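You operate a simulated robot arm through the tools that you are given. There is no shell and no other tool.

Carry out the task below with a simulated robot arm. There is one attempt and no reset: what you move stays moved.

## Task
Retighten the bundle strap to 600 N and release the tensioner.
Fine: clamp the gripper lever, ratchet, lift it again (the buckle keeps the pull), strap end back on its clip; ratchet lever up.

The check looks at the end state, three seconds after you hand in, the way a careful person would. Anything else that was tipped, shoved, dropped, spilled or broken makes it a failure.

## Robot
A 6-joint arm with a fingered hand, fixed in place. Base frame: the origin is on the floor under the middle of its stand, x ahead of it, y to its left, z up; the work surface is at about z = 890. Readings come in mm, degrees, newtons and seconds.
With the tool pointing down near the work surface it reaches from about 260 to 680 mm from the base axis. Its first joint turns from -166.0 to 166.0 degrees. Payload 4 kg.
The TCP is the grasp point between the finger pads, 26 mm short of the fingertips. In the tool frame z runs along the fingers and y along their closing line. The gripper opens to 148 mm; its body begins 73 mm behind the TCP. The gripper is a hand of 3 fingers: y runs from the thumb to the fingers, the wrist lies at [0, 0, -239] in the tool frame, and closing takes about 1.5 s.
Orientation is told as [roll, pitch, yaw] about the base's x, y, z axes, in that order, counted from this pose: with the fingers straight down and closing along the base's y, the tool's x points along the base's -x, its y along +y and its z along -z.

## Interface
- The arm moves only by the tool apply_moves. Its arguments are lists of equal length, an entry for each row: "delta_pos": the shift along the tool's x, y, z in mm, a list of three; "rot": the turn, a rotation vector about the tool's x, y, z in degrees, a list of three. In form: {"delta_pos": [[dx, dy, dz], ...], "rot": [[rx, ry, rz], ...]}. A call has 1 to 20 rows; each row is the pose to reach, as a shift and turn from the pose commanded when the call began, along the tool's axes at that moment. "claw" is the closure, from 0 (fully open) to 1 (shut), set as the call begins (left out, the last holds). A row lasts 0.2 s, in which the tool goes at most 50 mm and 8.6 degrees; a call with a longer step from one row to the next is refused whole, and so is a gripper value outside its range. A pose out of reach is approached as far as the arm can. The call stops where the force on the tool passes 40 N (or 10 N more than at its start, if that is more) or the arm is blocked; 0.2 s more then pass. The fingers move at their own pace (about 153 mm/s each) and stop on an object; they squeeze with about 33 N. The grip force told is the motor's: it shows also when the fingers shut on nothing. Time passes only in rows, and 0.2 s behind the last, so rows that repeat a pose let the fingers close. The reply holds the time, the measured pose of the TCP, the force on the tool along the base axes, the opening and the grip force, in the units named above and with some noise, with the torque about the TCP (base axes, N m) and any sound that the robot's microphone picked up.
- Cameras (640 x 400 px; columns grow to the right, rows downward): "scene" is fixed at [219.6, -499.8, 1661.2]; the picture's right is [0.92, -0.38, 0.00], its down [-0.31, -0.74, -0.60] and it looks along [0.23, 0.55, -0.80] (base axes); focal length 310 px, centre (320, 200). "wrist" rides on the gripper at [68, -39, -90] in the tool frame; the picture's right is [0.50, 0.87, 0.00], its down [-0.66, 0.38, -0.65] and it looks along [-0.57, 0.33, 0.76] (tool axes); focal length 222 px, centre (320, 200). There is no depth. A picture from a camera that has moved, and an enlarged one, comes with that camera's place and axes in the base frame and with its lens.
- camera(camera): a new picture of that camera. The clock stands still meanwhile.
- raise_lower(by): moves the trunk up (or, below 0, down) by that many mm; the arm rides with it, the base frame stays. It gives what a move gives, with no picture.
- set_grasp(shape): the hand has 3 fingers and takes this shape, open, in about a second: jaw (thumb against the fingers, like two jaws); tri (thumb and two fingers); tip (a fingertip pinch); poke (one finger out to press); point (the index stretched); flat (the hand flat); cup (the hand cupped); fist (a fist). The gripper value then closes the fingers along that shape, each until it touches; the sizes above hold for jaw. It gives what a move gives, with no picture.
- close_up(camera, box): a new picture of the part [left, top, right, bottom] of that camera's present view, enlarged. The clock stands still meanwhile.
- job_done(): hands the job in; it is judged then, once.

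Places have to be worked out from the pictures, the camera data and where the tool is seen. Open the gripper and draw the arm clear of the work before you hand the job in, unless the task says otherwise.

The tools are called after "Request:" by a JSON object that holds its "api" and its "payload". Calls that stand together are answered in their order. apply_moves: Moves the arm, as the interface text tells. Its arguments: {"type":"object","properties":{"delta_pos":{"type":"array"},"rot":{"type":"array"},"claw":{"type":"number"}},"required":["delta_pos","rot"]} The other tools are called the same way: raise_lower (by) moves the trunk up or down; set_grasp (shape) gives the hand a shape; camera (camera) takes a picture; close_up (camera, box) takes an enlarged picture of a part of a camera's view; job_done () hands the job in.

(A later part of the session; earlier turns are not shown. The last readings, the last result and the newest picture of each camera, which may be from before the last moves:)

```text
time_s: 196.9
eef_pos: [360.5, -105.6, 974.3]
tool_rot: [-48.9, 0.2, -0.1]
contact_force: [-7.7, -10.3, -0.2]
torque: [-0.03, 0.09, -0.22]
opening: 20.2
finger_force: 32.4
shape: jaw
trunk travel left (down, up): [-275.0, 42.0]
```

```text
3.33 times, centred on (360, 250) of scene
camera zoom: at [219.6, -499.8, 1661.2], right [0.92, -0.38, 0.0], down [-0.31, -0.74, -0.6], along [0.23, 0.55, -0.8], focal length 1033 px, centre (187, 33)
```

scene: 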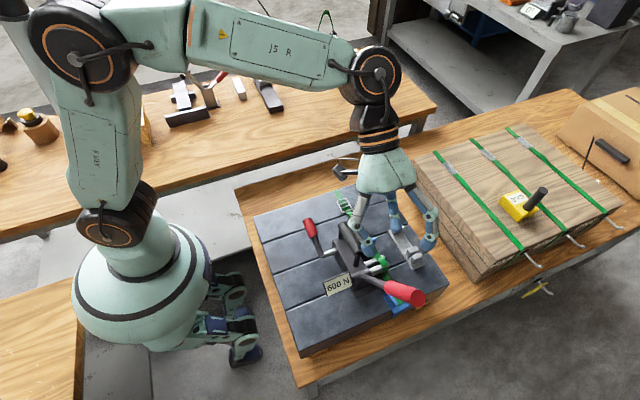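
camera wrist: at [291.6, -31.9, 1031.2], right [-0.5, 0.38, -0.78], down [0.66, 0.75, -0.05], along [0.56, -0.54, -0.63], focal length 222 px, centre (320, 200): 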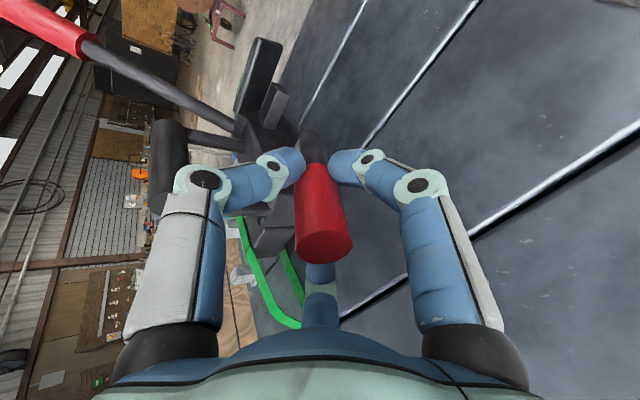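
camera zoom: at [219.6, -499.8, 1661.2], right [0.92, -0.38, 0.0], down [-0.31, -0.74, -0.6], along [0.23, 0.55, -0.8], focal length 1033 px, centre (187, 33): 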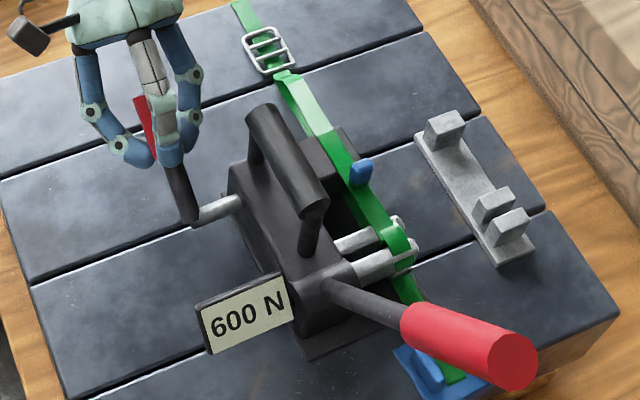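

Smooth so far. I correct slightly for the small side loads and continue up to about 30°.

Request:
{"api": "apply_moves", "payload": {"delta_pos": [[1, -5.6, 1.2], [2, -9.5, 0.7], [2, -13.6, 0.5], [2, -17.6, 0.5], [2, -21.6, 0.6], [2, -25.5, 1], [2, -29.5, 1.7], [2, -33.5, 2.4], [2, -37.3, 3.5], [2, -41.1, 4.7], [2, -41.1, 4.7]], "rot": [[-3, 0, 0], [-6, 0, 0], [-9, 0, 0], [-12, 0, 0], [-15, 0, 0], [-18, 0, 0], [-21, 0, 0], [-24, 0, 0], [-27, 0, 0], [-30, 0, 0], [-30, 0, 0]]}}

Request:
{"api": "close_up", "payload": {"camera": "scene", "box": [290, 190, 430, 310]}}

```text
time_s: 199.3
eef_pos: [359.5, -133.9, 1002.4]
tool_rot: [-18.9, 0.2, 0.1]
contact_force: [1.7, -2.3, -8.6]
torque: [-0.09, 0.02, -0.03]
opening: 20.1
finger_force: 32.9
shape: jaw
trunk travel left (down, up): [-275.0, 42.0]
```

```text
3.33 times, centred on (360, 250) of scene
camera zoom: at [219.6, -499.8, 1661.2], right [0.92, -0.38, 0.0], down [-0.31, -0.74, -0.6], along [0.23, 0.55, -0.8], focal length 1033 px, centre (187, 33)
```

zoom: 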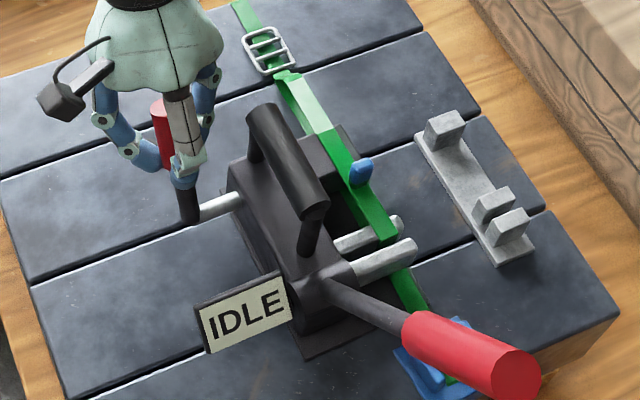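

Released: display back to IDLE and the spindle wrap is gone, the tail end sitting in the slot again. I ease the slight upward pull and bring the gripper lever to about 12°.

Request:
{"api": "apply_moves", "payload": {"delta_pos": [[0, -2.5, 1.5], [0, -5, 2.1], [0, -8, 1.9], [0, -11.5, 1.7], [0, -15, 1.8], [0, -18, 1.9], [0, -21.9, 2.3], [0, -21.9, 2.3]], "rot": [[-2.3, 0, 0], [-4.6, 0, 0], [-7, 0, 0], [-9.6, 0, 0], [-12, 0, 0], [-14.6, 0, 0], [-17.6, 0, 0], [-17.6, 0, 0]]}}

Request:
{"api": "close_up", "payload": {"camera": "scene", "box": [290, 190, 430, 310]}}

```text
time_s: 201.1
eef_pos: [358.9, -155.6, 1006.3]
tool_rot: [-1.4, 0.2, 0.0]
contact_force: [1.9, -1.4, -8.1]
torque: [-0.18, 0.08, 0.03]
opening: 20.2
finger_force: 32.9
shape: jaw
trunk travel left (down, up): [-275.0, 42.0]
```

```text
3.33 times, centred on (360, 250) of scene
camera zoom: at [219.6, -499.8, 1661.2], right [0.92, -0.38, 0.0], down [-0.31, -0.74, -0.6], along [0.23, 0.55, -0.8], focal length 1033 px, centre (187, 33)
```

zoom: 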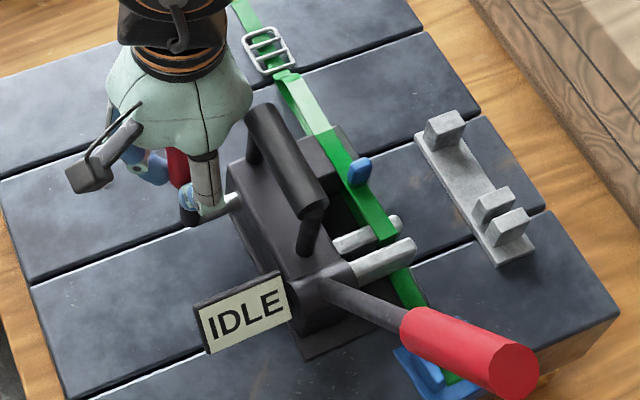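

I lower 4 mm to take off the upward pull, open the digits, and withdraw upward.

Request:
{"api": "apply_moves", "payload": {"delta_pos": [[0, 0, 2], [0, 0, 4], [0, 0, 6], [0, 0, 6]], "rot": [[0, 0, 0], [0, 0, 0], [0, 0, 0], [0, 0, 0]]}}

Request:
{"api": "apply_moves", "payload": {"delta_pos": [[0, 0, 0], [0, 0, 0], [0, 0, 0], [0, 0, -5], [0, 0, -30], [0, 0, -60], [0, 0, -95], [0, 0, -130]], "rot": [[0, 0, 0], [0, 0, 0], [0, 0, 0], [0, 0, 0], [0, 0, 0], [0, 0, 0], [0, 0, 0], [0, 0, 0]], "claw": 0.55}}

Request:
{"api": "camera", "payload": {"camera": "scene"}}

Request:
{"api": "close_up", "payload": {"camera": "scene", "box": [290, 190, 430, 310]}}

Request:
{"api": "close_up", "payload": {"camera": "scene", "box": [360, 220, 420, 270]}}

```text
time_s: 202.1
eef_pos: [357.3, -155.2, 1002.1]
tool_rot: [-1.4, 0.0, 0.0]
contact_force: [-7.0, -3.2, 25.7]
torque: [-0.27, 0.05, -0.06]
opening: 20.9
finger_force: 32.8
shape: jaw
trunk travel left (down, up): [-275.0, 42.0]
```

```text
time_s: 203.9
eef_pos: [359.0, -152.7, 1131.4]
tool_rot: [-1.3, 0.2, 0.1]
contact_force: [0.1, -0.2, 0.0]
torque: [-0.01, 0.0, -0.05]
opening: 66.2
finger_force: 0.1
shape: jaw
trunk travel left (down, up): [-275.0, 42.0]
```

```text
taken
```

scene: 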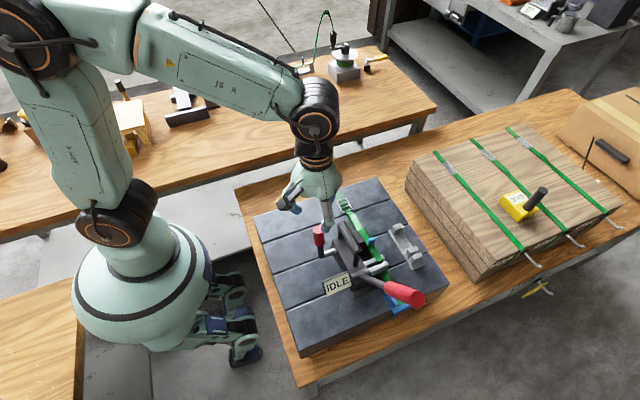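

```text
3.33 times, centred on (360, 250) of scene
camera zoom: at [219.6, -499.8, 1661.2], right [0.92, -0.38, 0.0], down [-0.31, -0.74, -0.6], along [0.23, 0.55, -0.8], focal length 1033 px, centre (187, 33)
```

zoom: 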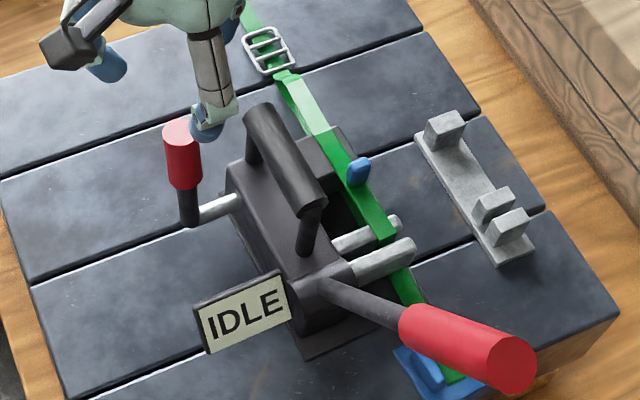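

```text
8.00 times, centred on (390, 245) of scene
camera zoom: at [219.6, -499.8, 1661.2], right [0.92, -0.38, 0.0], down [-0.31, -0.74, -0.6], along [0.23, 0.55, -0.8], focal length 2479 px, centre (-240, -160)
```

zoom: 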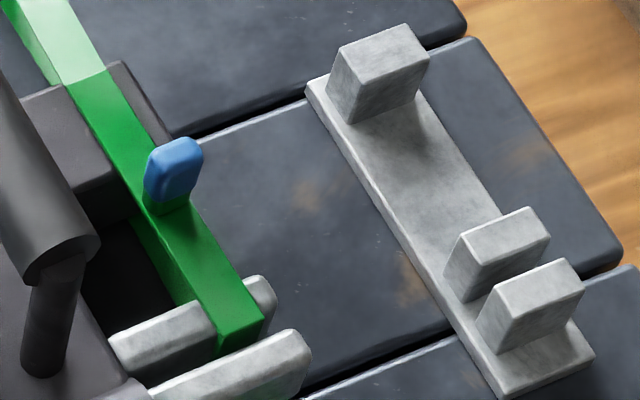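

Gripper lever is up. Next is the strap end: it must come out of the spindle slot by its blue tab and go into the silver clip's slot. I move to the +x side for a precise look at tail, tab and clip.

Request:
{"api": "apply_moves", "payload": {"delta_pos": [[-5, 10, -20], [-12, 22, -40], [-20, 34, -50], [-28, 46, -50], [-36, 58, -50], [-44, 70, -50], [-52, 82, -50], [-60, 94, -50], [-68, 106, -50], [-76, 118, -50], [-80, 130, -50]], "rot": [[0, 0, 8.2], [0, 0, 16.4], [0, 0, 24.6], [0, 0, 32.8], [0, 0, 41], [0, 0, 49.2], [0, 0, 57.4], [0, 0, 65.6], [0, 0, 73.8], [0, 0, 82], [0, 0, 90]]}}

Request:
{"api": "apply_moves", "payload": {"delta_pos": [[-10, 14, 0], [-22, 28, 0], [-34, 42, 0], [-46, 56, 0], [-58, 70, 0], [-70, 84, 0], [-82, 98, 10], [-94, 114, 25], [-106, 130, 40], [-118, 146, 60], [-130, 160, 80]], "rot": [[0, 0, 8.2], [0, 0, 16.4], [0, 0, 24.6], [0, 0, 32.8], [0, 0, 41], [0, 0, 49.2], [0, 0, 57.4], [0, 0, 65.6], [0, 0, 73.8], [0, 0, 82], [0, 0, 90]]}}

Request:
{"api": "camera", "payload": {"camera": "wrist"}}

Request:
{"api": "close_up", "payload": {"camera": "wrist", "box": [250, 80, 410, 220]}}

```text
time_s: 206.3
eef_pos: [439.8, -22.6, 1177.8]
tool_rot: [0.0, -1.4, -90.1]
contact_force: [-0.6, 0.9, -0.8]
torque: [0.02, 0.01, -0.06]
opening: 66.2
finger_force: 0.0
shape: jaw
trunk travel left (down, up): [-275.0, 42.0]
```

```text
time_s: 208.7
eef_pos: [598.4, -152.4, 1100.5]
tool_rot: [1.4, 0.0, 179.8]
contact_force: [-0.2, -0.1, 0.4]
torque: [-0.03, -0.04, 0.01]
opening: 66.3
finger_force: 0.1
shape: jaw
trunk travel left (down, up): [-275.0, 42.0]
```

```text
taken
camera wrist: at [666.5, -111.8, 1188.7], right [0.5, -0.87, 0.02], down [-0.65, -0.36, 0.66], along [-0.57, -0.34, -0.75], focal length 222 px, centre (320, 200)
```

wrist: 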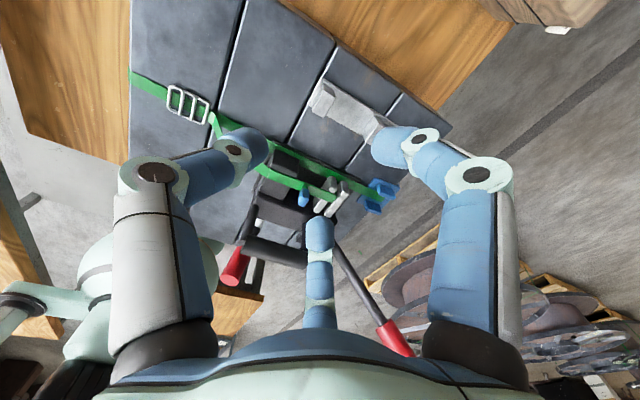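

```text
2.86 times, centred on (330, 150) of wrist
camera zoom: at [666.5, -111.8, 1188.7], right [0.5, -0.87, 0.02], down [-0.65, -0.36, 0.66], along [-0.57, -0.34, -0.75], focal length 635 px, centre (291, 343)
```

zoom: 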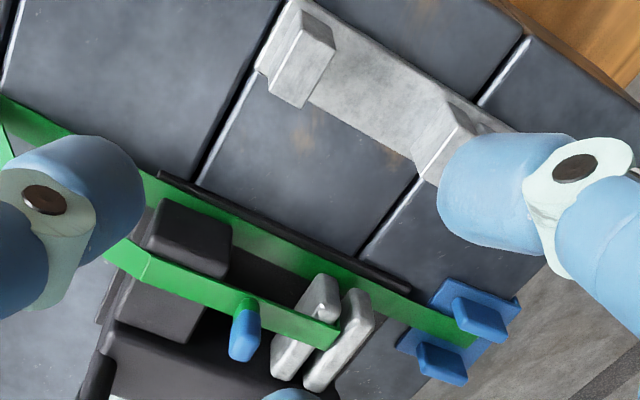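

The tensioner sits threaded as at the start. A finger hides the clip's near posts; I open fully and look again.

Request:
{"api": "apply_moves", "payload": {"delta_pos": [[0, 0, 0], [0, 0, 0], [0, 0, 0], [0, 0, 0]], "rot": [[0, 0, 0], [0, 0, 0], [0, 0, 0], [0, 0, 0]], "claw": 0.0}}

Request:
{"api": "close_up", "payload": {"camera": "wrist", "box": [300, 70, 420, 160]}}

Request:
{"api": "close_up", "payload": {"camera": "wrist", "box": [250, 130, 350, 220]}}

Request:
{"api": "close_up", "payload": {"camera": "scene", "box": [385, 215, 435, 275]}}

```text
time_s: 209.7
eef_pos: [598.6, -152.8, 1100.2]
tool_rot: [1.4, -0.1, -180.0]
contact_force: [0.0, 0.4, 0.2]
torque: [-0.01, 0.01, 0.01]
opening: 147.7
finger_force: 0.1
shape: jaw
trunk travel left (down, up): [-275.0, 42.0]
```

```text
4.44 times, centred on (360, 115) of wrist
camera zoom: at [665.6, -111.2, 1189.2], right [0.5, -0.87, 0.02], down [-0.65, -0.36, 0.66], along [-0.57, -0.35, -0.75], focal length 987 px, centre (142, 578)
```

zoom: 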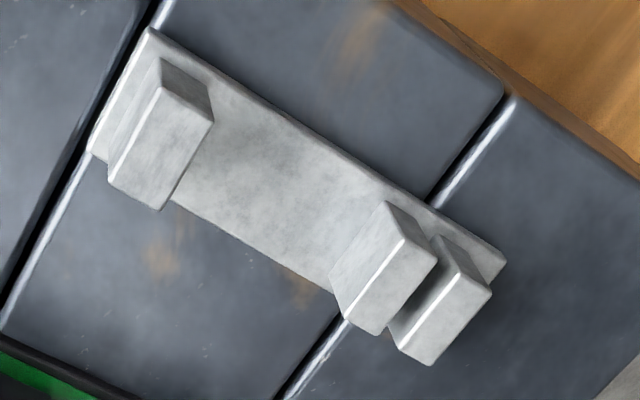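

```text
4.44 times, centred on (300, 175) of wrist
camera zoom: at [665.6, -111.2, 1189.2], right [0.5, -0.87, 0.02], down [-0.65, -0.36, 0.66], along [-0.57, -0.35, -0.75], focal length 987 px, centre (409, 311)
```

zoom: 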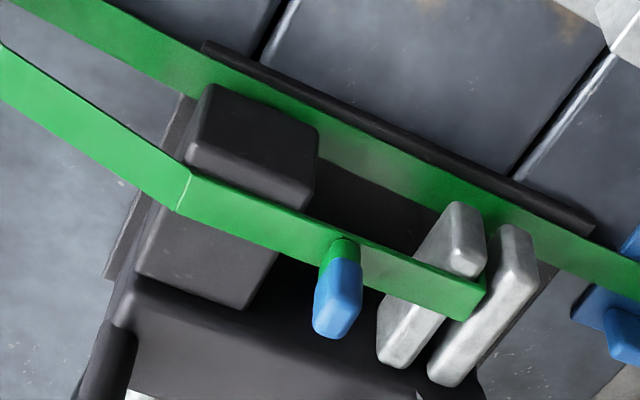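

```text
6.67 times, centred on (410, 245) of scene
camera zoom: at [219.6, -499.8, 1661.2], right [0.92, -0.38, 0.0], down [-0.31, -0.74, -0.6], along [0.23, 0.55, -0.8], focal length 2066 px, centre (-280, -100)
```

zoom: 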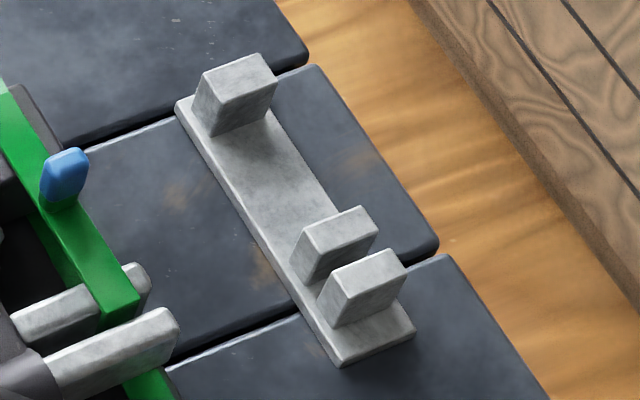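

I now have the geometry: tab from about (491,-196,947) to (492,-193,978), tail end at (493,-241,942); the clip's slot lies between its near posts at x≈595, y≈-251.6 (8 mm gap, post tops z≈922). I move above the tab with a narrow opening (yaw 180).

Request:
{"api": "apply_moves", "payload": {"delta_pos": [[-20, 8, 0], [-45, 17, 0], [-70, 27, 0], [-92, 36, 5], [-106.6, 41.2, 20], [-106.6, 41.2, 40]], "rot": [[0, 0, 0], [0, 0, 0], [-0.7, 0, 0], [-1.4, 0, 0], [-1.4, 0, 0], [-1.4, 0, 0]], "claw": 0.68}}

Request:
{"api": "camera", "payload": {"camera": "wrist"}}

Request:
{"api": "close_up", "payload": {"camera": "scene", "box": [310, 150, 450, 290]}}

```text
time_s: 211.1
eef_pos: [492.9, -196.4, 1062.3]
tool_rot: [2.8, -0.1, -180.0]
contact_force: [-0.5, 0.2, 0.1]
torque: [-0.02, 0.03, 0.01]
opening: 47.8
finger_force: 0.1
shape: jaw
trunk travel left (down, up): [-275.0, 42.0]
```

```text
taken
camera wrist: at [560.5, -152.4, 1149.6], right [0.5, -0.86, 0.04], down [-0.65, -0.35, 0.67], along [-0.57, -0.36, -0.74], focal length 222 px, centre (320, 200)
```

wrist: 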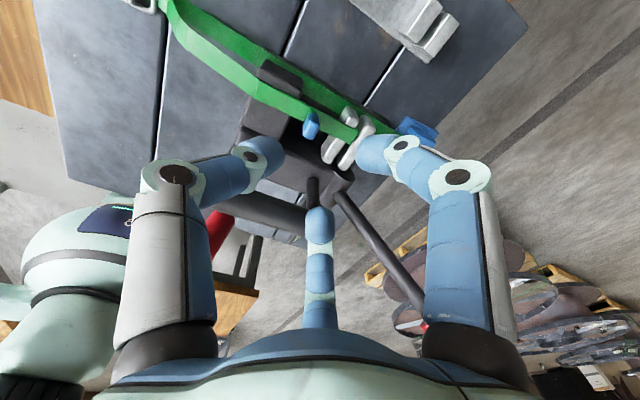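

```text
2.86 times, centred on (380, 220) of scene
camera zoom: at [219.6, -499.8, 1661.2], right [0.92, -0.38, 0.0], down [-0.31, -0.74, -0.6], along [0.23, 0.55, -0.8], focal length 885 px, centre (149, 143)
```

zoom: 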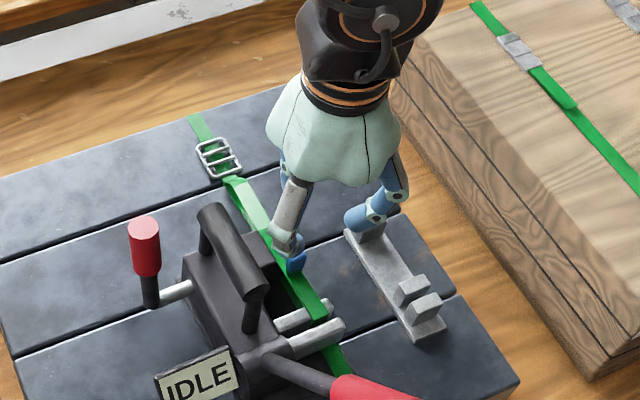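

I zoom in on the tab between the digits to get its position exactly.

Request:
{"api": "close_up", "payload": {"camera": "wrist", "box": [250, 80, 390, 180]}}

Request:
{"api": "close_up", "payload": {"camera": "scene", "box": [350, 215, 400, 265]}}

```text
4.00 times, centred on (320, 130) of wrist
camera zoom: at [560.5, -152.4, 1149.6], right [0.5, -0.86, 0.04], down [-0.65, -0.35, 0.67], along [-0.57, -0.36, -0.74], focal length 888 px, centre (320, 480)
```

zoom: 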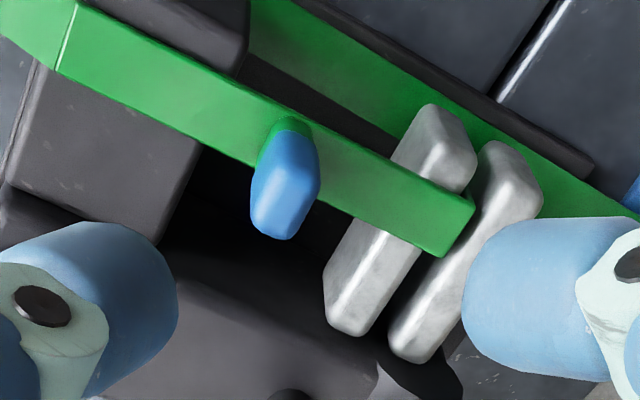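

```text
8.00 times, centred on (375, 240) of scene
camera zoom: at [219.6, -499.8, 1661.2], right [0.92, -0.38, 0.0], down [-0.31, -0.74, -0.6], along [0.23, 0.55, -0.8], focal length 2479 px, centre (-120, -120)
```

zoom: 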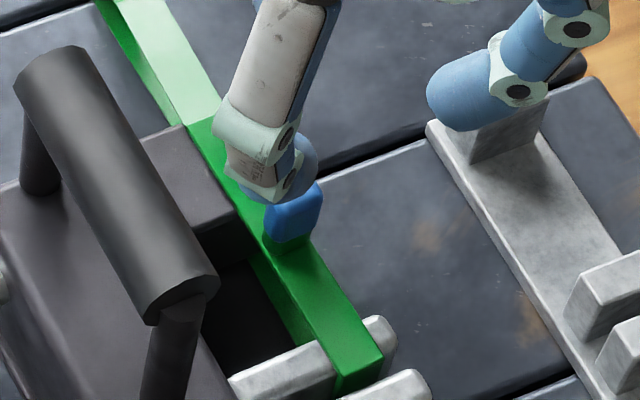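

The tab is centred near (492.5,-191), from the strap at z≈946 up to ≈975. I fine-position and descend so that the fingertips stop about 6 mm above the strap.

Request:
{"api": "apply_moves", "payload": {"delta_pos": [[0, -5, 15], [0, -5, 35], [0, -5, 55], [0, -5, 70], [0, -5, 79]], "rot": [[1.4, 0, 0], [2.8, 0, 0], [2.8, 0, 0], [2.8, 0, 0], [2.8, 0, 0]]}}

Request:
{"api": "camera", "payload": {"camera": "wrist"}}

Request:
{"api": "close_up", "payload": {"camera": "scene", "box": [330, 190, 430, 280]}}

```text
time_s: 212.3
eef_pos: [492.3, -194.8, 983.2]
tool_rot: [0.0, -0.1, -180.0]
contact_force: [4.4, 0.4, 0.6]
torque: [0.01, 0.17, 0.14]
opening: 47.1
finger_force: 0.0
shape: jaw
trunk travel left (down, up): [-275.0, 42.0]
```

```text
taken
camera wrist: at [560.0, -154.6, 1072.5], right [0.5, -0.87, 0.0], down [-0.65, -0.38, 0.66], along [-0.57, -0.33, -0.76], focal length 222 px, centre (320, 200)
```

wrist: 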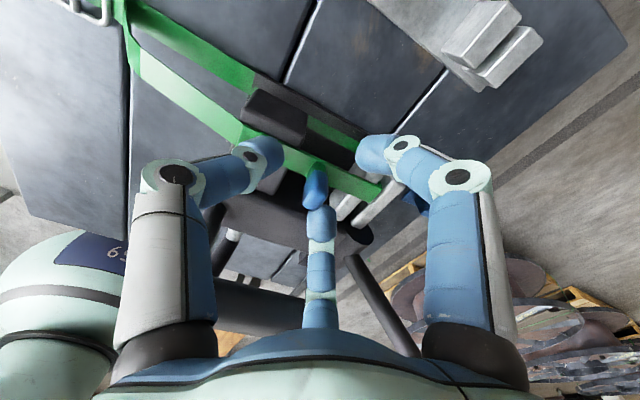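

```text
4.44 times, centred on (380, 235) of scene
camera zoom: at [219.6, -499.8, 1661.2], right [0.92, -0.38, 0.0], down [-0.31, -0.74, -0.6], along [0.23, 0.55, -0.8], focal length 1377 px, centre (53, 44)
```

zoom: 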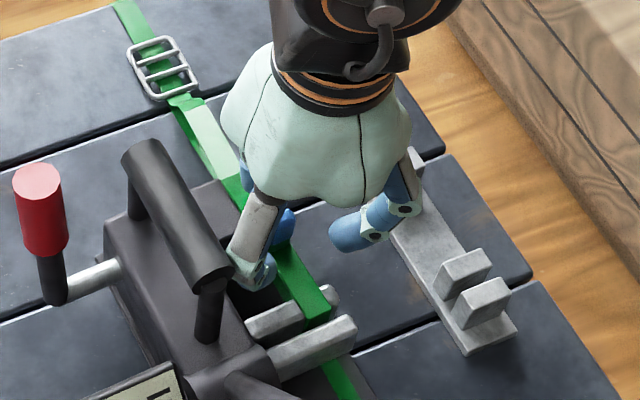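

There is 4 N of side force: a finger knuckle touches the carrying handle. I rise a little, lean the hand 15° toward +x so it clears the handle, and come down again.

Request:
{"api": "apply_moves", "payload": {"delta_pos": [[2, 0, -15], [4, 0, -30], [4, -2, -35], [4, -3, -35]], "rot": [[0, 0, 0], [0, -5, 0], [0, -10, 0], [0, -15, 0]]}}

Request:
{"api": "camera", "payload": {"camera": "wrist"}}

Request:
{"api": "close_up", "payload": {"camera": "scene", "box": [330, 190, 430, 280]}}

```text
time_s: 213.3
eef_pos: [496.2, -191.8, 1018.9]
tool_rot: [0.0, -15.1, -179.9]
contact_force: [0.3, 0.2, 0.7]
torque: [-0.02, 0.01, -0.03]
opening: 47.6
finger_force: 0.1
shape: jaw
trunk travel left (down, up): [-275.0, 42.0]
```

```text
taken
camera wrist: at [584.6, -151.9, 1087.7], right [0.48, -0.87, -0.13], down [-0.46, -0.38, 0.8], along [-0.75, -0.33, -0.58], focal length 222 px, centre (320, 200)
```

wrist: 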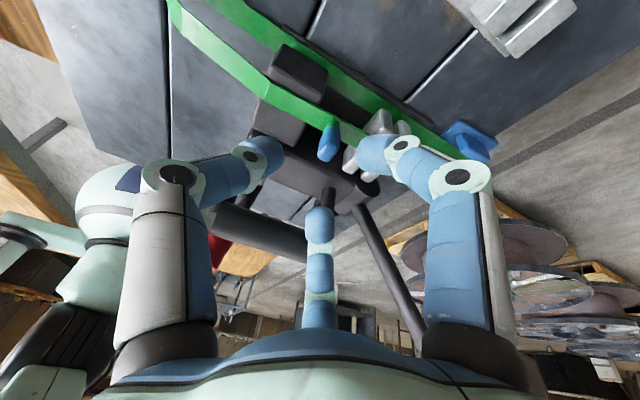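

```text
4.44 times, centred on (380, 235) of scene
camera zoom: at [219.6, -499.8, 1661.2], right [0.92, -0.38, 0.0], down [-0.31, -0.74, -0.6], along [0.23, 0.55, -0.8], focal length 1377 px, centre (53, 44)
```

zoom: 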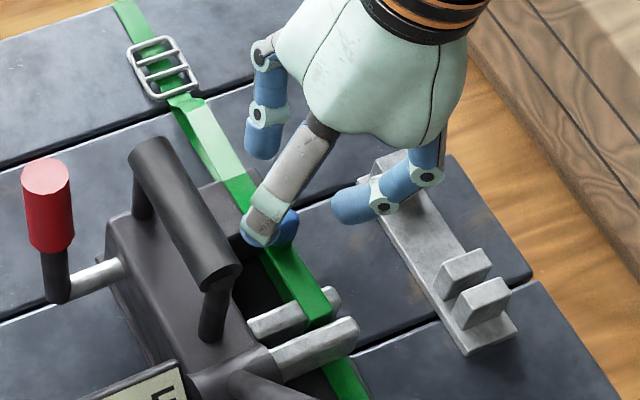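

The hand now clears the handle. Tab top is at about (492.3,-192.3,978). I descend along the tilted axis so the fingertip pads come around the tab.

Request:
{"api": "apply_moves", "payload": {"delta_pos": [[3, 0.5, 12], [6, 0.5, 24], [9, 0.5, 33], [9.8, 0.5, 36.7]], "rot": [[0, 0, 0], [0, 0, 0], [0, 0, 0], [0, 0, 0]]}}

Request:
{"api": "camera", "payload": {"camera": "wrist"}}

Request:
{"api": "close_up", "payload": {"camera": "scene", "box": [340, 200, 420, 270]}}

```text
time_s: 214.3
eef_pos: [495.3, -192.1, 980.3]
tool_rot: [0.0, -15.2, -180.0]
contact_force: [-0.7, 0.1, -0.4]
torque: [-0.01, 0.05, 0.02]
opening: 47.6
finger_force: 0.0
shape: jaw
trunk travel left (down, up): [-275.0, 42.0]
```

```text
taken
camera wrist: at [583.6, -152.2, 1048.7], right [0.48, -0.87, -0.13], down [-0.46, -0.38, 0.8], along [-0.74, -0.33, -0.58], focal length 222 px, centre (320, 200)
```

wrist: 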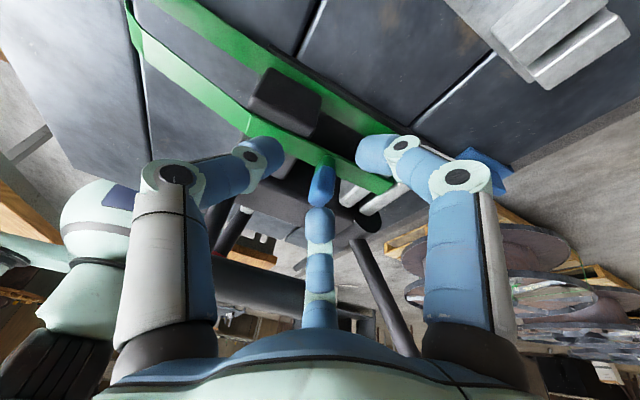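

```text
5.71 times, centred on (380, 235) of scene
camera zoom: at [219.6, -499.8, 1661.2], right [0.92, -0.38, 0.0], down [-0.31, -0.74, -0.6], along [0.23, 0.55, -0.8], focal length 1771 px, centre (-23, 0)
```

zoom: 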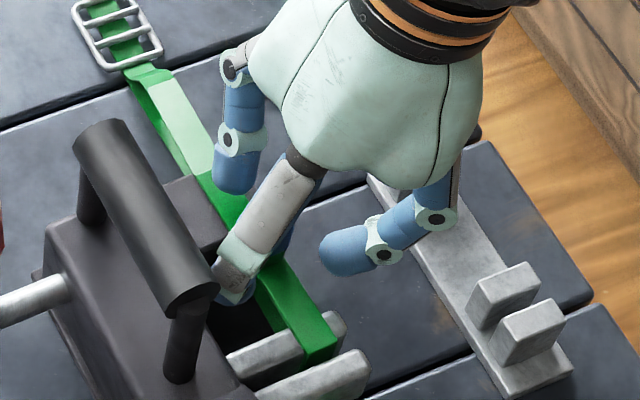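

No contact. I close gently on the tab.

Request:
{"api": "apply_moves", "payload": {"delta_pos": [[0, 0, 0], [0, 0, 0], [0, 0, 0], [0, 0, 0], [0, 0, 0]], "rot": [[0, 0, 0], [0, 0, 0], [0, 0, 0], [0, 0, 0], [0, 0, 0]], "claw": 1.0}}

Request:
{"api": "camera", "payload": {"camera": "wrist"}}

Request:
{"api": "close_up", "payload": {"camera": "scene", "box": [340, 200, 420, 270]}}

```text
time_s: 215.5
eef_pos: [495.5, -191.7, 979.6]
tool_rot: [0.1, -15.1, -180.0]
contact_force: [0.2, 0.2, 0.5]
torque: [0.01, -0.02, -0.02]
opening: 7.5
finger_force: 33.3
shape: jaw
trunk travel left (down, up): [-275.0, 42.0]
```

```text
taken
camera wrist: at [583.7, -152.2, 1048.9], right [0.48, -0.87, -0.13], down [-0.46, -0.38, 0.8], along [-0.74, -0.33, -0.58], focal length 222 px, centre (320, 200)
```

wrist: 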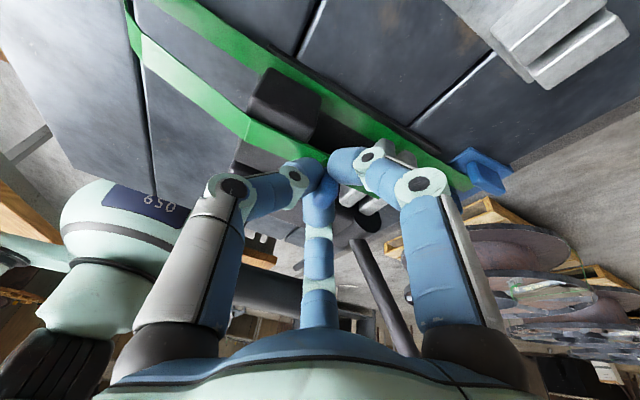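

```text
5.71 times, centred on (380, 235) of scene
camera zoom: at [219.6, -499.8, 1661.2], right [0.92, -0.38, 0.0], down [-0.31, -0.74, -0.6], along [0.23, 0.55, -0.8], focal length 1771 px, centre (-23, 0)
```

zoom: 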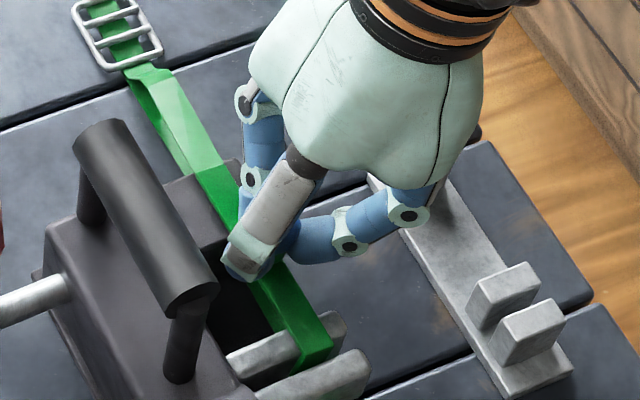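

The tab is held (7.5 mm thick). I lift it straight up in small steps and watch the pull.

Request:
{"api": "apply_moves", "payload": {"delta_pos": [[-1.5, 0, -5.8], [-3, 0, -11.6], [-4.5, 0, -17.4], [-6, 0, -23.2]], "rot": [[0, 0, 0], [0, 0, 0], [0, 0, 0], [0, 0, 0]]}}

Request:
{"api": "close_up", "payload": {"camera": "scene", "box": [330, 180, 430, 280]}}

Request:
{"api": "close_up", "payload": {"camera": "wrist", "box": [220, 60, 440, 240]}}

```text
time_s: 216.5
eef_pos: [494.7, -191.7, 1004.4]
tool_rot: [0.0, -15.2, -179.9]
contact_force: [-0.3, 0.2, -0.4]
torque: [-0.01, -0.03, 0.01]
opening: 7.5
finger_force: 33.1
shape: jaw
trunk travel left (down, up): [-275.0, 42.0]
```

```text
4.00 times, centred on (380, 230) of scene
camera zoom: at [219.6, -499.8, 1661.2], right [0.92, -0.38, 0.0], down [-0.31, -0.74, -0.6], along [0.23, 0.55, -0.8], focal length 1240 px, centre (80, 80)
```

zoom: 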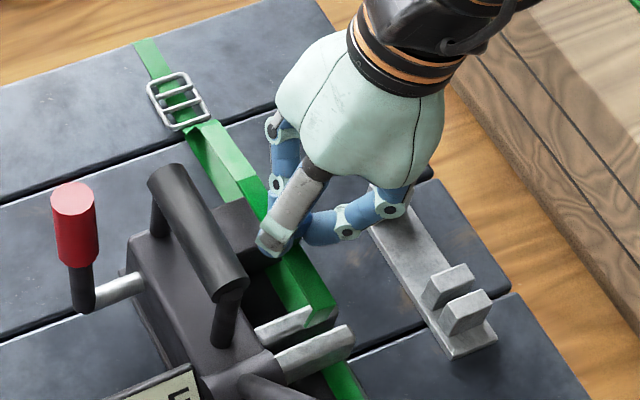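

```text
2.22 times, centred on (330, 150) of wrist
camera zoom: at [583.8, -151.9, 1073.5], right [0.48, -0.87, -0.13], down [-0.46, -0.38, 0.8], along [-0.74, -0.33, -0.58], focal length 494 px, centre (298, 311)
```

zoom: 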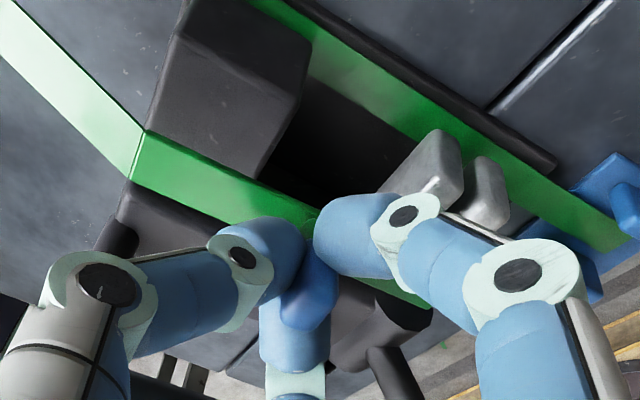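

The tail comes up freely with the tab. I lift another 30 mm to clear the bent end from the slot.

Request:
{"api": "apply_moves", "payload": {"delta_pos": [[-1.5, 0, -5.8], [-3, 0, -11.6], [-4.5, 0, -17.4], [-6, 0, -23.2], [-7.8, 0, -29]], "rot": [[0, 0, 0], [0, 0, 0], [0, 0, 0], [0, 0, 0], [0, 0, 0]]}}

Request:
{"api": "close_up", "payload": {"camera": "scene", "box": [330, 180, 430, 280]}}

Request:
{"api": "close_up", "payload": {"camera": "wrist", "box": [220, 60, 440, 240]}}

```text
time_s: 217.7
eef_pos: [495.0, -192.9, 1034.5]
tool_rot: [0.0, -15.2, -180.0]
contact_force: [-0.2, -0.6, 0.4]
torque: [0.01, 0.01, 0.0]
opening: 7.3
finger_force: 32.8
shape: jaw
trunk travel left (down, up): [-275.0, 42.0]
```

```text
4.00 times, centred on (380, 230) of scene
camera zoom: at [219.6, -499.8, 1661.2], right [0.92, -0.38, 0.0], down [-0.31, -0.74, -0.6], along [0.23, 0.55, -0.8], focal length 1240 px, centre (80, 80)
```

zoom: 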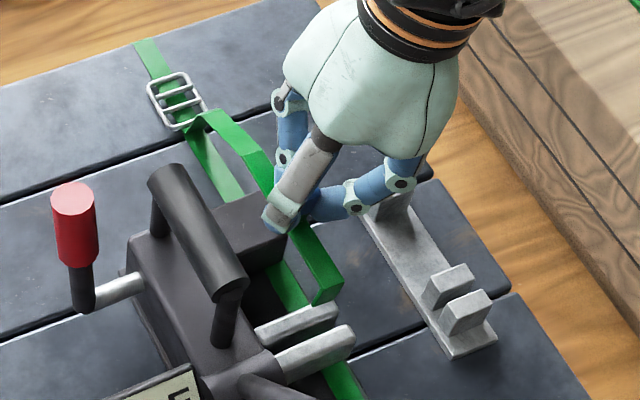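

```text
2.22 times, centred on (330, 150) of wrist
camera zoom: at [583.8, -152.5, 1103.5], right [0.48, -0.87, -0.13], down [-0.46, -0.38, 0.8], along [-0.74, -0.33, -0.58], focal length 494 px, centre (298, 311)
```

zoom: 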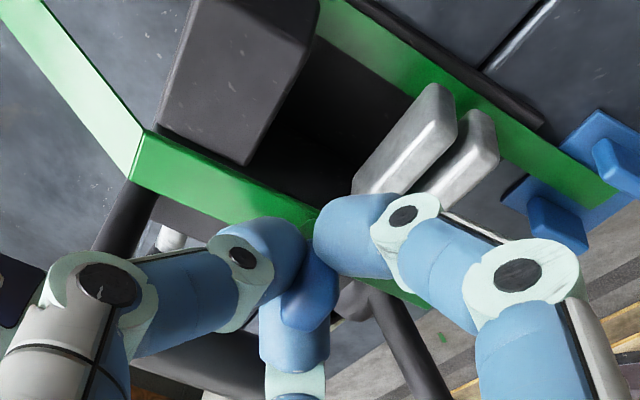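

The bent end is clear of the spindle. I carry it over to above the clip: +102.5 mm in x and -8.4 mm in y, at this height.

Request:
{"api": "apply_moves", "payload": {"delta_pos": [[14, 1.2, -3.8], [28, 2.4, -7.6], [42, 3.6, -11.4], [56, 4.8, -15.1], [70, 6, -18.9], [84, 7.2, -22.7], [99, 8.4, -26.5], [99, 8.4, -26.5]], "rot": [[0, 0, 0], [0, 0, 0], [0, 0, 0], [0, 0, 0], [0, 0, 0], [0, 0, 0], [0, 0, 0], [0, 0, 0]]}}

Request:
{"api": "close_up", "payload": {"camera": "scene", "box": [340, 170, 460, 280]}}

Request:
{"api": "camera", "payload": {"camera": "wrist"}}

```text
time_s: 219.5
eef_pos: [596.2, -199.5, 1032.0]
tool_rot: [0.0, -15.2, -180.0]
contact_force: [0.6, 1.0, 0.1]
torque: [-0.01, 0.02, 0.04]
opening: 7.3
finger_force: 33.7
shape: jaw
trunk travel left (down, up): [-275.0, 42.0]
```

```text
3.64 times, centred on (400, 225) of scene
camera zoom: at [219.6, -499.8, 1661.2], right [0.92, -0.38, 0.0], down [-0.31, -0.74, -0.6], along [0.23, 0.55, -0.8], focal length 1127 px, centre (29, 109)
```

zoom: 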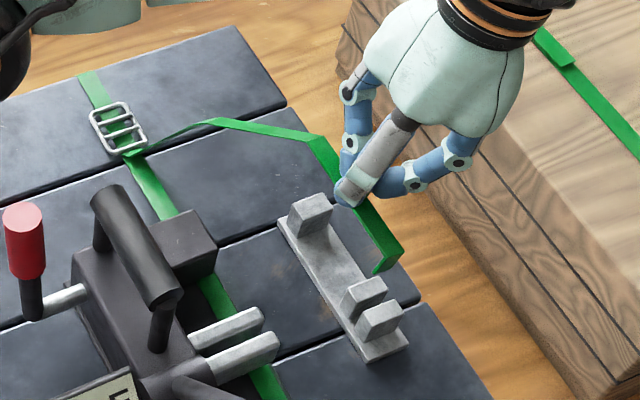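

```text
taken
camera wrist: at [683.5, -159.8, 1102.4], right [0.48, -0.87, -0.13], down [-0.46, -0.38, 0.8], along [-0.74, -0.33, -0.58], focal length 222 px, centre (320, 200)
```

wrist: 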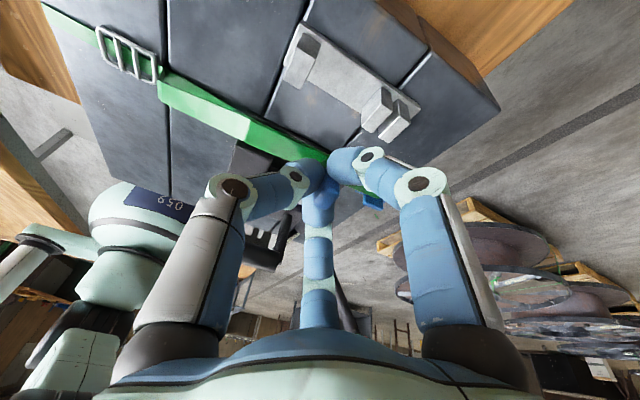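

The strap end is above the clip. To keep the hand clear of the timber stack I straighten the 15° lean (that only rolls the bent end within the slot's plane), shifting x accordingly, still at height.

Request:
{"api": "apply_moves", "payload": {"delta_pos": [[-3, 0.6, 1], [-6, 1.2, 2], [-8, 1.8, 2]], "rot": [[0, 5, 0], [0, 10, 0], [0, 15, 0]]}}

Request:
{"api": "close_up", "payload": {"camera": "scene", "box": [380, 190, 450, 270]}}

Request:
{"api": "camera", "payload": {"camera": "wrist"}}

Request:
{"api": "close_up", "payload": {"camera": "wrist", "box": [260, 70, 440, 210]}}

```text
time_s: 220.3
eef_pos: [590.1, -201.1, 1034.0]
tool_rot: [0.0, 0.0, -180.0]
contact_force: [-0.2, 0.9, 0.1]
torque: [-0.02, -0.04, 0.01]
opening: 6.9
finger_force: 33.2
shape: jaw
trunk travel left (down, up): [-275.0, 42.0]
```

```text
5.00 times, centred on (415, 230) of scene
camera zoom: at [219.6, -499.8, 1661.2], right [0.92, -0.38, 0.0], down [-0.31, -0.74, -0.6], along [0.23, 0.55, -0.8], focal length 1549 px, centre (-155, 50)
```

zoom: 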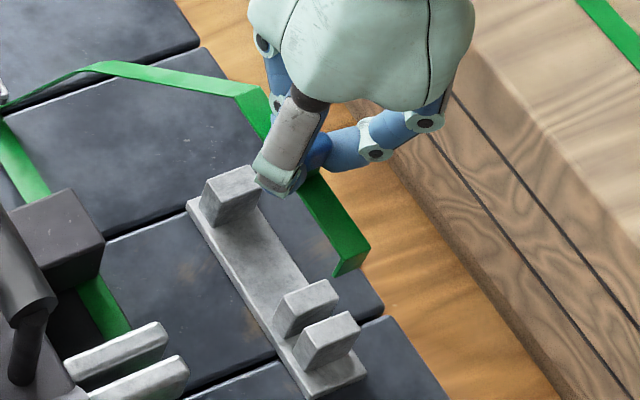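

```text
taken
camera wrist: at [656.5, -162.6, 1124.2], right [0.5, -0.87, 0.0], down [-0.66, -0.38, 0.65], along [-0.57, -0.33, -0.76], focal length 222 px, centre (320, 200)
```

wrist: 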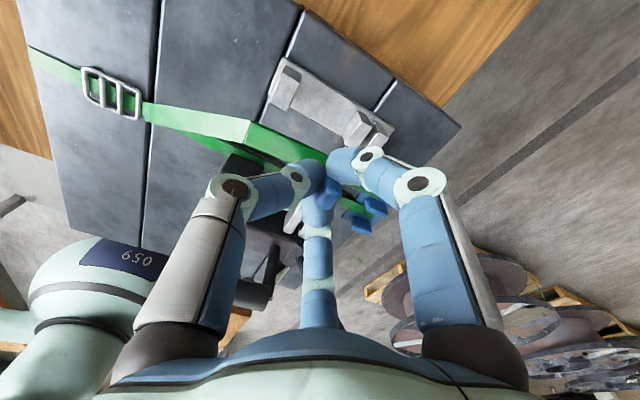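

```text
2.86 times, centred on (350, 140) of wrist
camera zoom: at [656.5, -162.6, 1124.2], right [0.5, -0.87, 0.0], down [-0.66, -0.38, 0.65], along [-0.57, -0.33, -0.76], focal length 635 px, centre (234, 371)
```

zoom: 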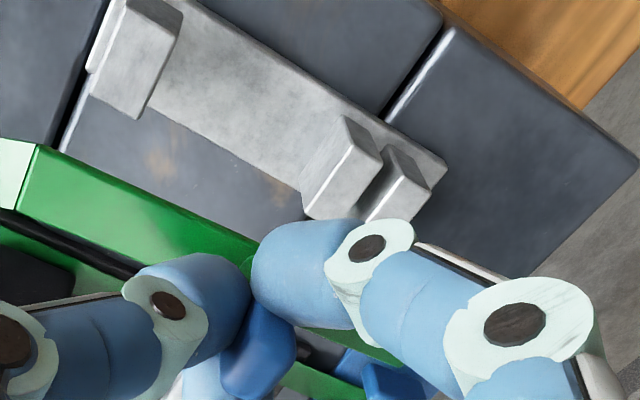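

The bent end's edge spans about x 582–600 at y≈-252, the slot being at y≈-251.6; the kink is at (590,-154,1003). I shift +3 mm in x, lower 50 mm, and re-measure.

Request:
{"api": "apply_moves", "payload": {"delta_pos": [[1, -0.3, 10], [2, -0.6, 20], [3, -0.6, 30], [3, -0.6, 40], [3, -0.6, 50]], "rot": [[0, 0, 0], [0, 0, 0], [0, 0, 0], [0, 0, 0], [0, 0, 0]]}}

Request:
{"api": "close_up", "payload": {"camera": "scene", "box": [390, 215, 440, 275]}}

Request:
{"api": "close_up", "payload": {"camera": "wrist", "box": [280, 80, 420, 190]}}

```text
time_s: 221.5
eef_pos: [593.1, -200.7, 982.9]
tool_rot: [0.1, -0.1, -180.0]
contact_force: [-0.2, -0.6, 0.0]
torque: [0.0, -0.01, 0.0]
opening: 6.5
finger_force: 32.6
shape: jaw
trunk travel left (down, up): [-275.0, 42.0]
```

```text
6.67 times, centred on (415, 245) of scene
camera zoom: at [219.6, -499.8, 1661.2], right [0.92, -0.38, 0.0], down [-0.31, -0.74, -0.6], along [0.23, 0.55, -0.8], focal length 2066 px, centre (-313, -100)
```

zoom: 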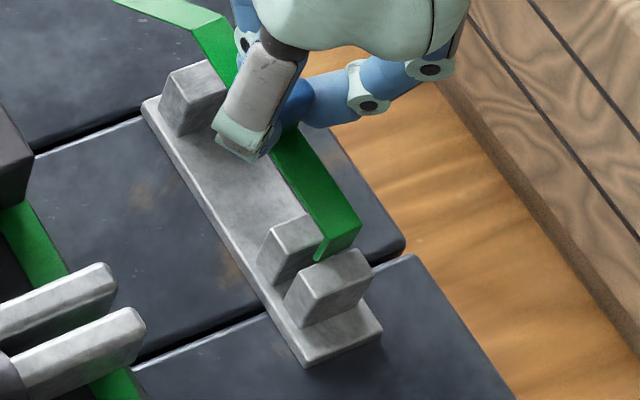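

```text
3.64 times, centred on (350, 135) of wrist
camera zoom: at [661.5, -162.6, 1073.7], right [0.5, -0.87, 0.0], down [-0.65, -0.38, 0.66], along [-0.57, -0.33, -0.76], focal length 808 px, centre (211, 436)
```

zoom: 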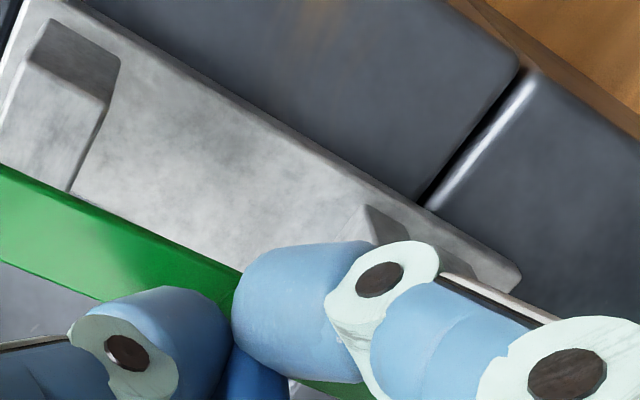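

I zoom more tightly on the slot and the strap end to judge the alignment.

Request:
{"api": "close_up", "payload": {"camera": "scene", "box": [404, 236, 428, 260]}}

Request:
{"api": "close_up", "payload": {"camera": "scene", "box": [395, 225, 430, 260]}}

```text
16.00 times, centred on (416, 248) of scene
camera zoom: at [219.6, -499.8, 1661.2], right [0.92, -0.38, 0.0], down [-0.31, -0.74, -0.6], along [0.23, 0.55, -0.8], focal length 4958 px, centre (-1216, -568)
```

zoom: 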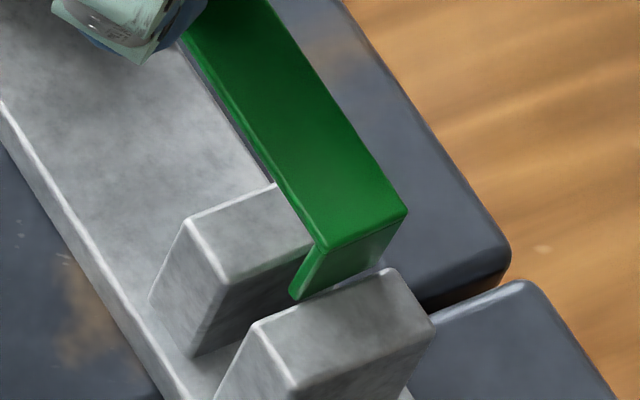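

```text
11.43 times, centred on (412, 242) of scene
camera zoom: at [219.6, -499.8, 1661.2], right [0.92, -0.38, 0.0], down [-0.31, -0.74, -0.6], along [0.23, 0.55, -0.8], focal length 3542 px, centre (-737, -286)
```

zoom: 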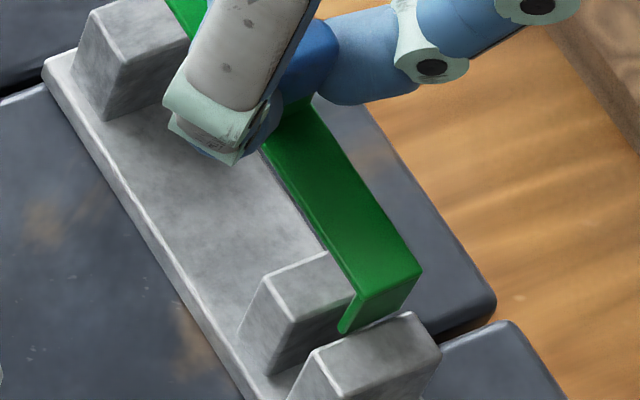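

The zoom shows the bent leg would come down on the near post's inner edge; it must go about 4 mm toward +y to be centred in the ~9 mm slot. I shift it and look again.

Request:
{"api": "apply_moves", "payload": {"delta_pos": [[0, -2, 0], [0, -4, 0], [0, -4, 0]], "rot": [[0, 0, 0], [0, 0, 0], [0, 0, 0]]}}

Request:
{"api": "close_up", "payload": {"camera": "scene", "box": [404, 236, 428, 260]}}

```text
time_s: 222.3
eef_pos: [593.4, -197.3, 984.0]
tool_rot: [0.1, 0.0, -180.0]
contact_force: [0.3, -0.3, -0.6]
torque: [-0.02, 0.01, 0.04]
opening: 7.0
finger_force: 33.3
shape: jaw
trunk travel left (down, up): [-275.0, 42.0]
```

```text
16.00 times, centred on (416, 248) of scene
camera zoom: at [219.6, -499.8, 1661.2], right [0.92, -0.38, 0.0], down [-0.31, -0.74, -0.6], along [0.23, 0.55, -0.8], focal length 4958 px, centre (-1216, -568)
```

zoom: 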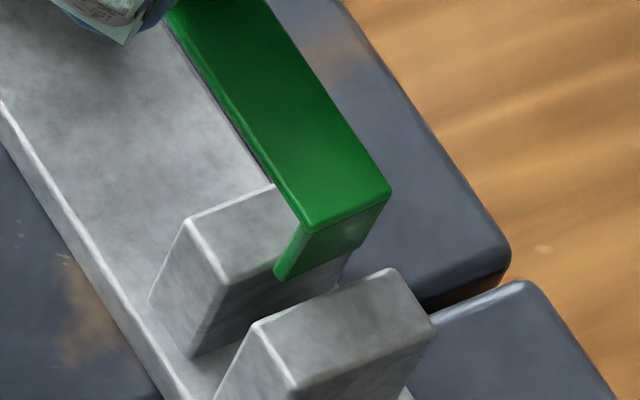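

Now the leg's lower edge is nearly mid-slot. I lower 8 mm in small steps and check that it goes in.

Request:
{"api": "apply_moves", "payload": {"delta_pos": [[0, 0.3, 2], [0, 0.3, 4], [0, 0.3, 6], [0, 0.3, 8]], "rot": [[0, 0, 0], [0, 0, 0], [0, 0, 0], [0, 0, 0]]}}

Request:
{"api": "close_up", "payload": {"camera": "scene", "box": [404, 236, 428, 260]}}

Request:
{"api": "close_up", "payload": {"camera": "scene", "box": [390, 215, 440, 275]}}

```text
time_s: 223.3
eef_pos: [595.7, -198.5, 975.8]
tool_rot: [0.0, -0.2, -180.0]
contact_force: [0.4, 0.3, -0.2]
torque: [0.0, -0.02, -0.03]
opening: 7.1
finger_force: 33.0
shape: jaw
trunk travel left (down, up): [-275.0, 42.0]
```

```text
16.00 times, centred on (416, 248) of scene
camera zoom: at [219.6, -499.8, 1661.2], right [0.92, -0.38, 0.0], down [-0.31, -0.74, -0.6], along [0.23, 0.55, -0.8], focal length 4958 px, centre (-1216, -568)
```

zoom: 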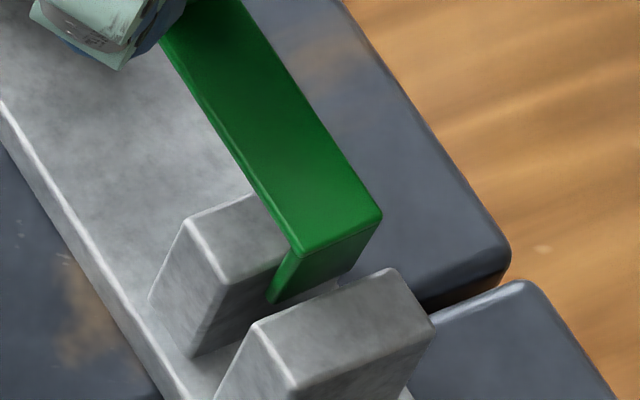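

```text
6.67 times, centred on (415, 245) of scene
camera zoom: at [219.6, -499.8, 1661.2], right [0.92, -0.38, 0.0], down [-0.31, -0.74, -0.6], along [0.23, 0.55, -0.8], focal length 2066 px, centre (-313, -100)
```

zoom: 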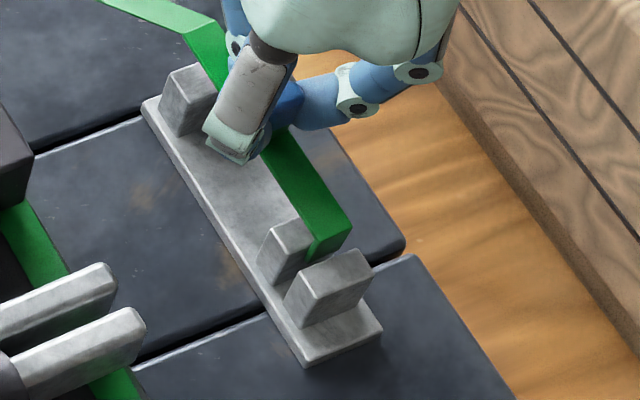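

The leg is now entering mid-slot without contact. I lower further in small steps, watching the force.

Request:
{"api": "apply_moves", "payload": {"delta_pos": [[0, 0, 2], [0, 0, 4], [0, 0, 6], [0, 0, 8], [0, 0, 10]], "rot": [[0, 0, 0], [0, 0, 0], [0, 0, 0], [0, 0, 0], [0, 0, 0]]}}

Request:
{"api": "close_up", "payload": {"camera": "scene", "box": [404, 236, 428, 260]}}

Request:
{"api": "close_up", "payload": {"camera": "scene", "box": [370, 190, 450, 275]}}

```text
time_s: 224.5
eef_pos: [592.3, -197.6, 965.5]
tool_rot: [0.0, -0.1, -179.9]
contact_force: [0.2, 0.0, -0.7]
torque: [-0.01, 0.01, -0.02]
opening: 6.9
finger_force: 33.1
shape: jaw
trunk travel left (down, up): [-275.0, 42.0]
```

```text
16.00 times, centred on (416, 248) of scene
camera zoom: at [219.6, -499.8, 1661.2], right [0.92, -0.38, 0.0], down [-0.31, -0.74, -0.6], along [0.23, 0.55, -0.8], focal length 4958 px, centre (-1216, -568)
```

zoom: 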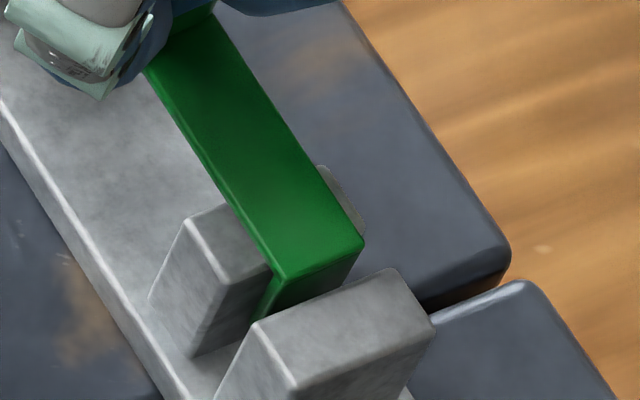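

```text
4.71 times, centred on (410, 232) of scene
camera zoom: at [219.6, -499.8, 1661.2], right [0.92, -0.38, 0.0], down [-0.31, -0.74, -0.6], along [0.23, 0.55, -0.8], focal length 1458 px, centre (-104, 47)
```

zoom: 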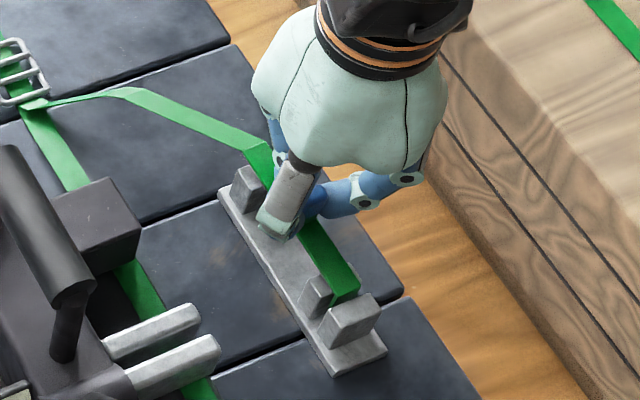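

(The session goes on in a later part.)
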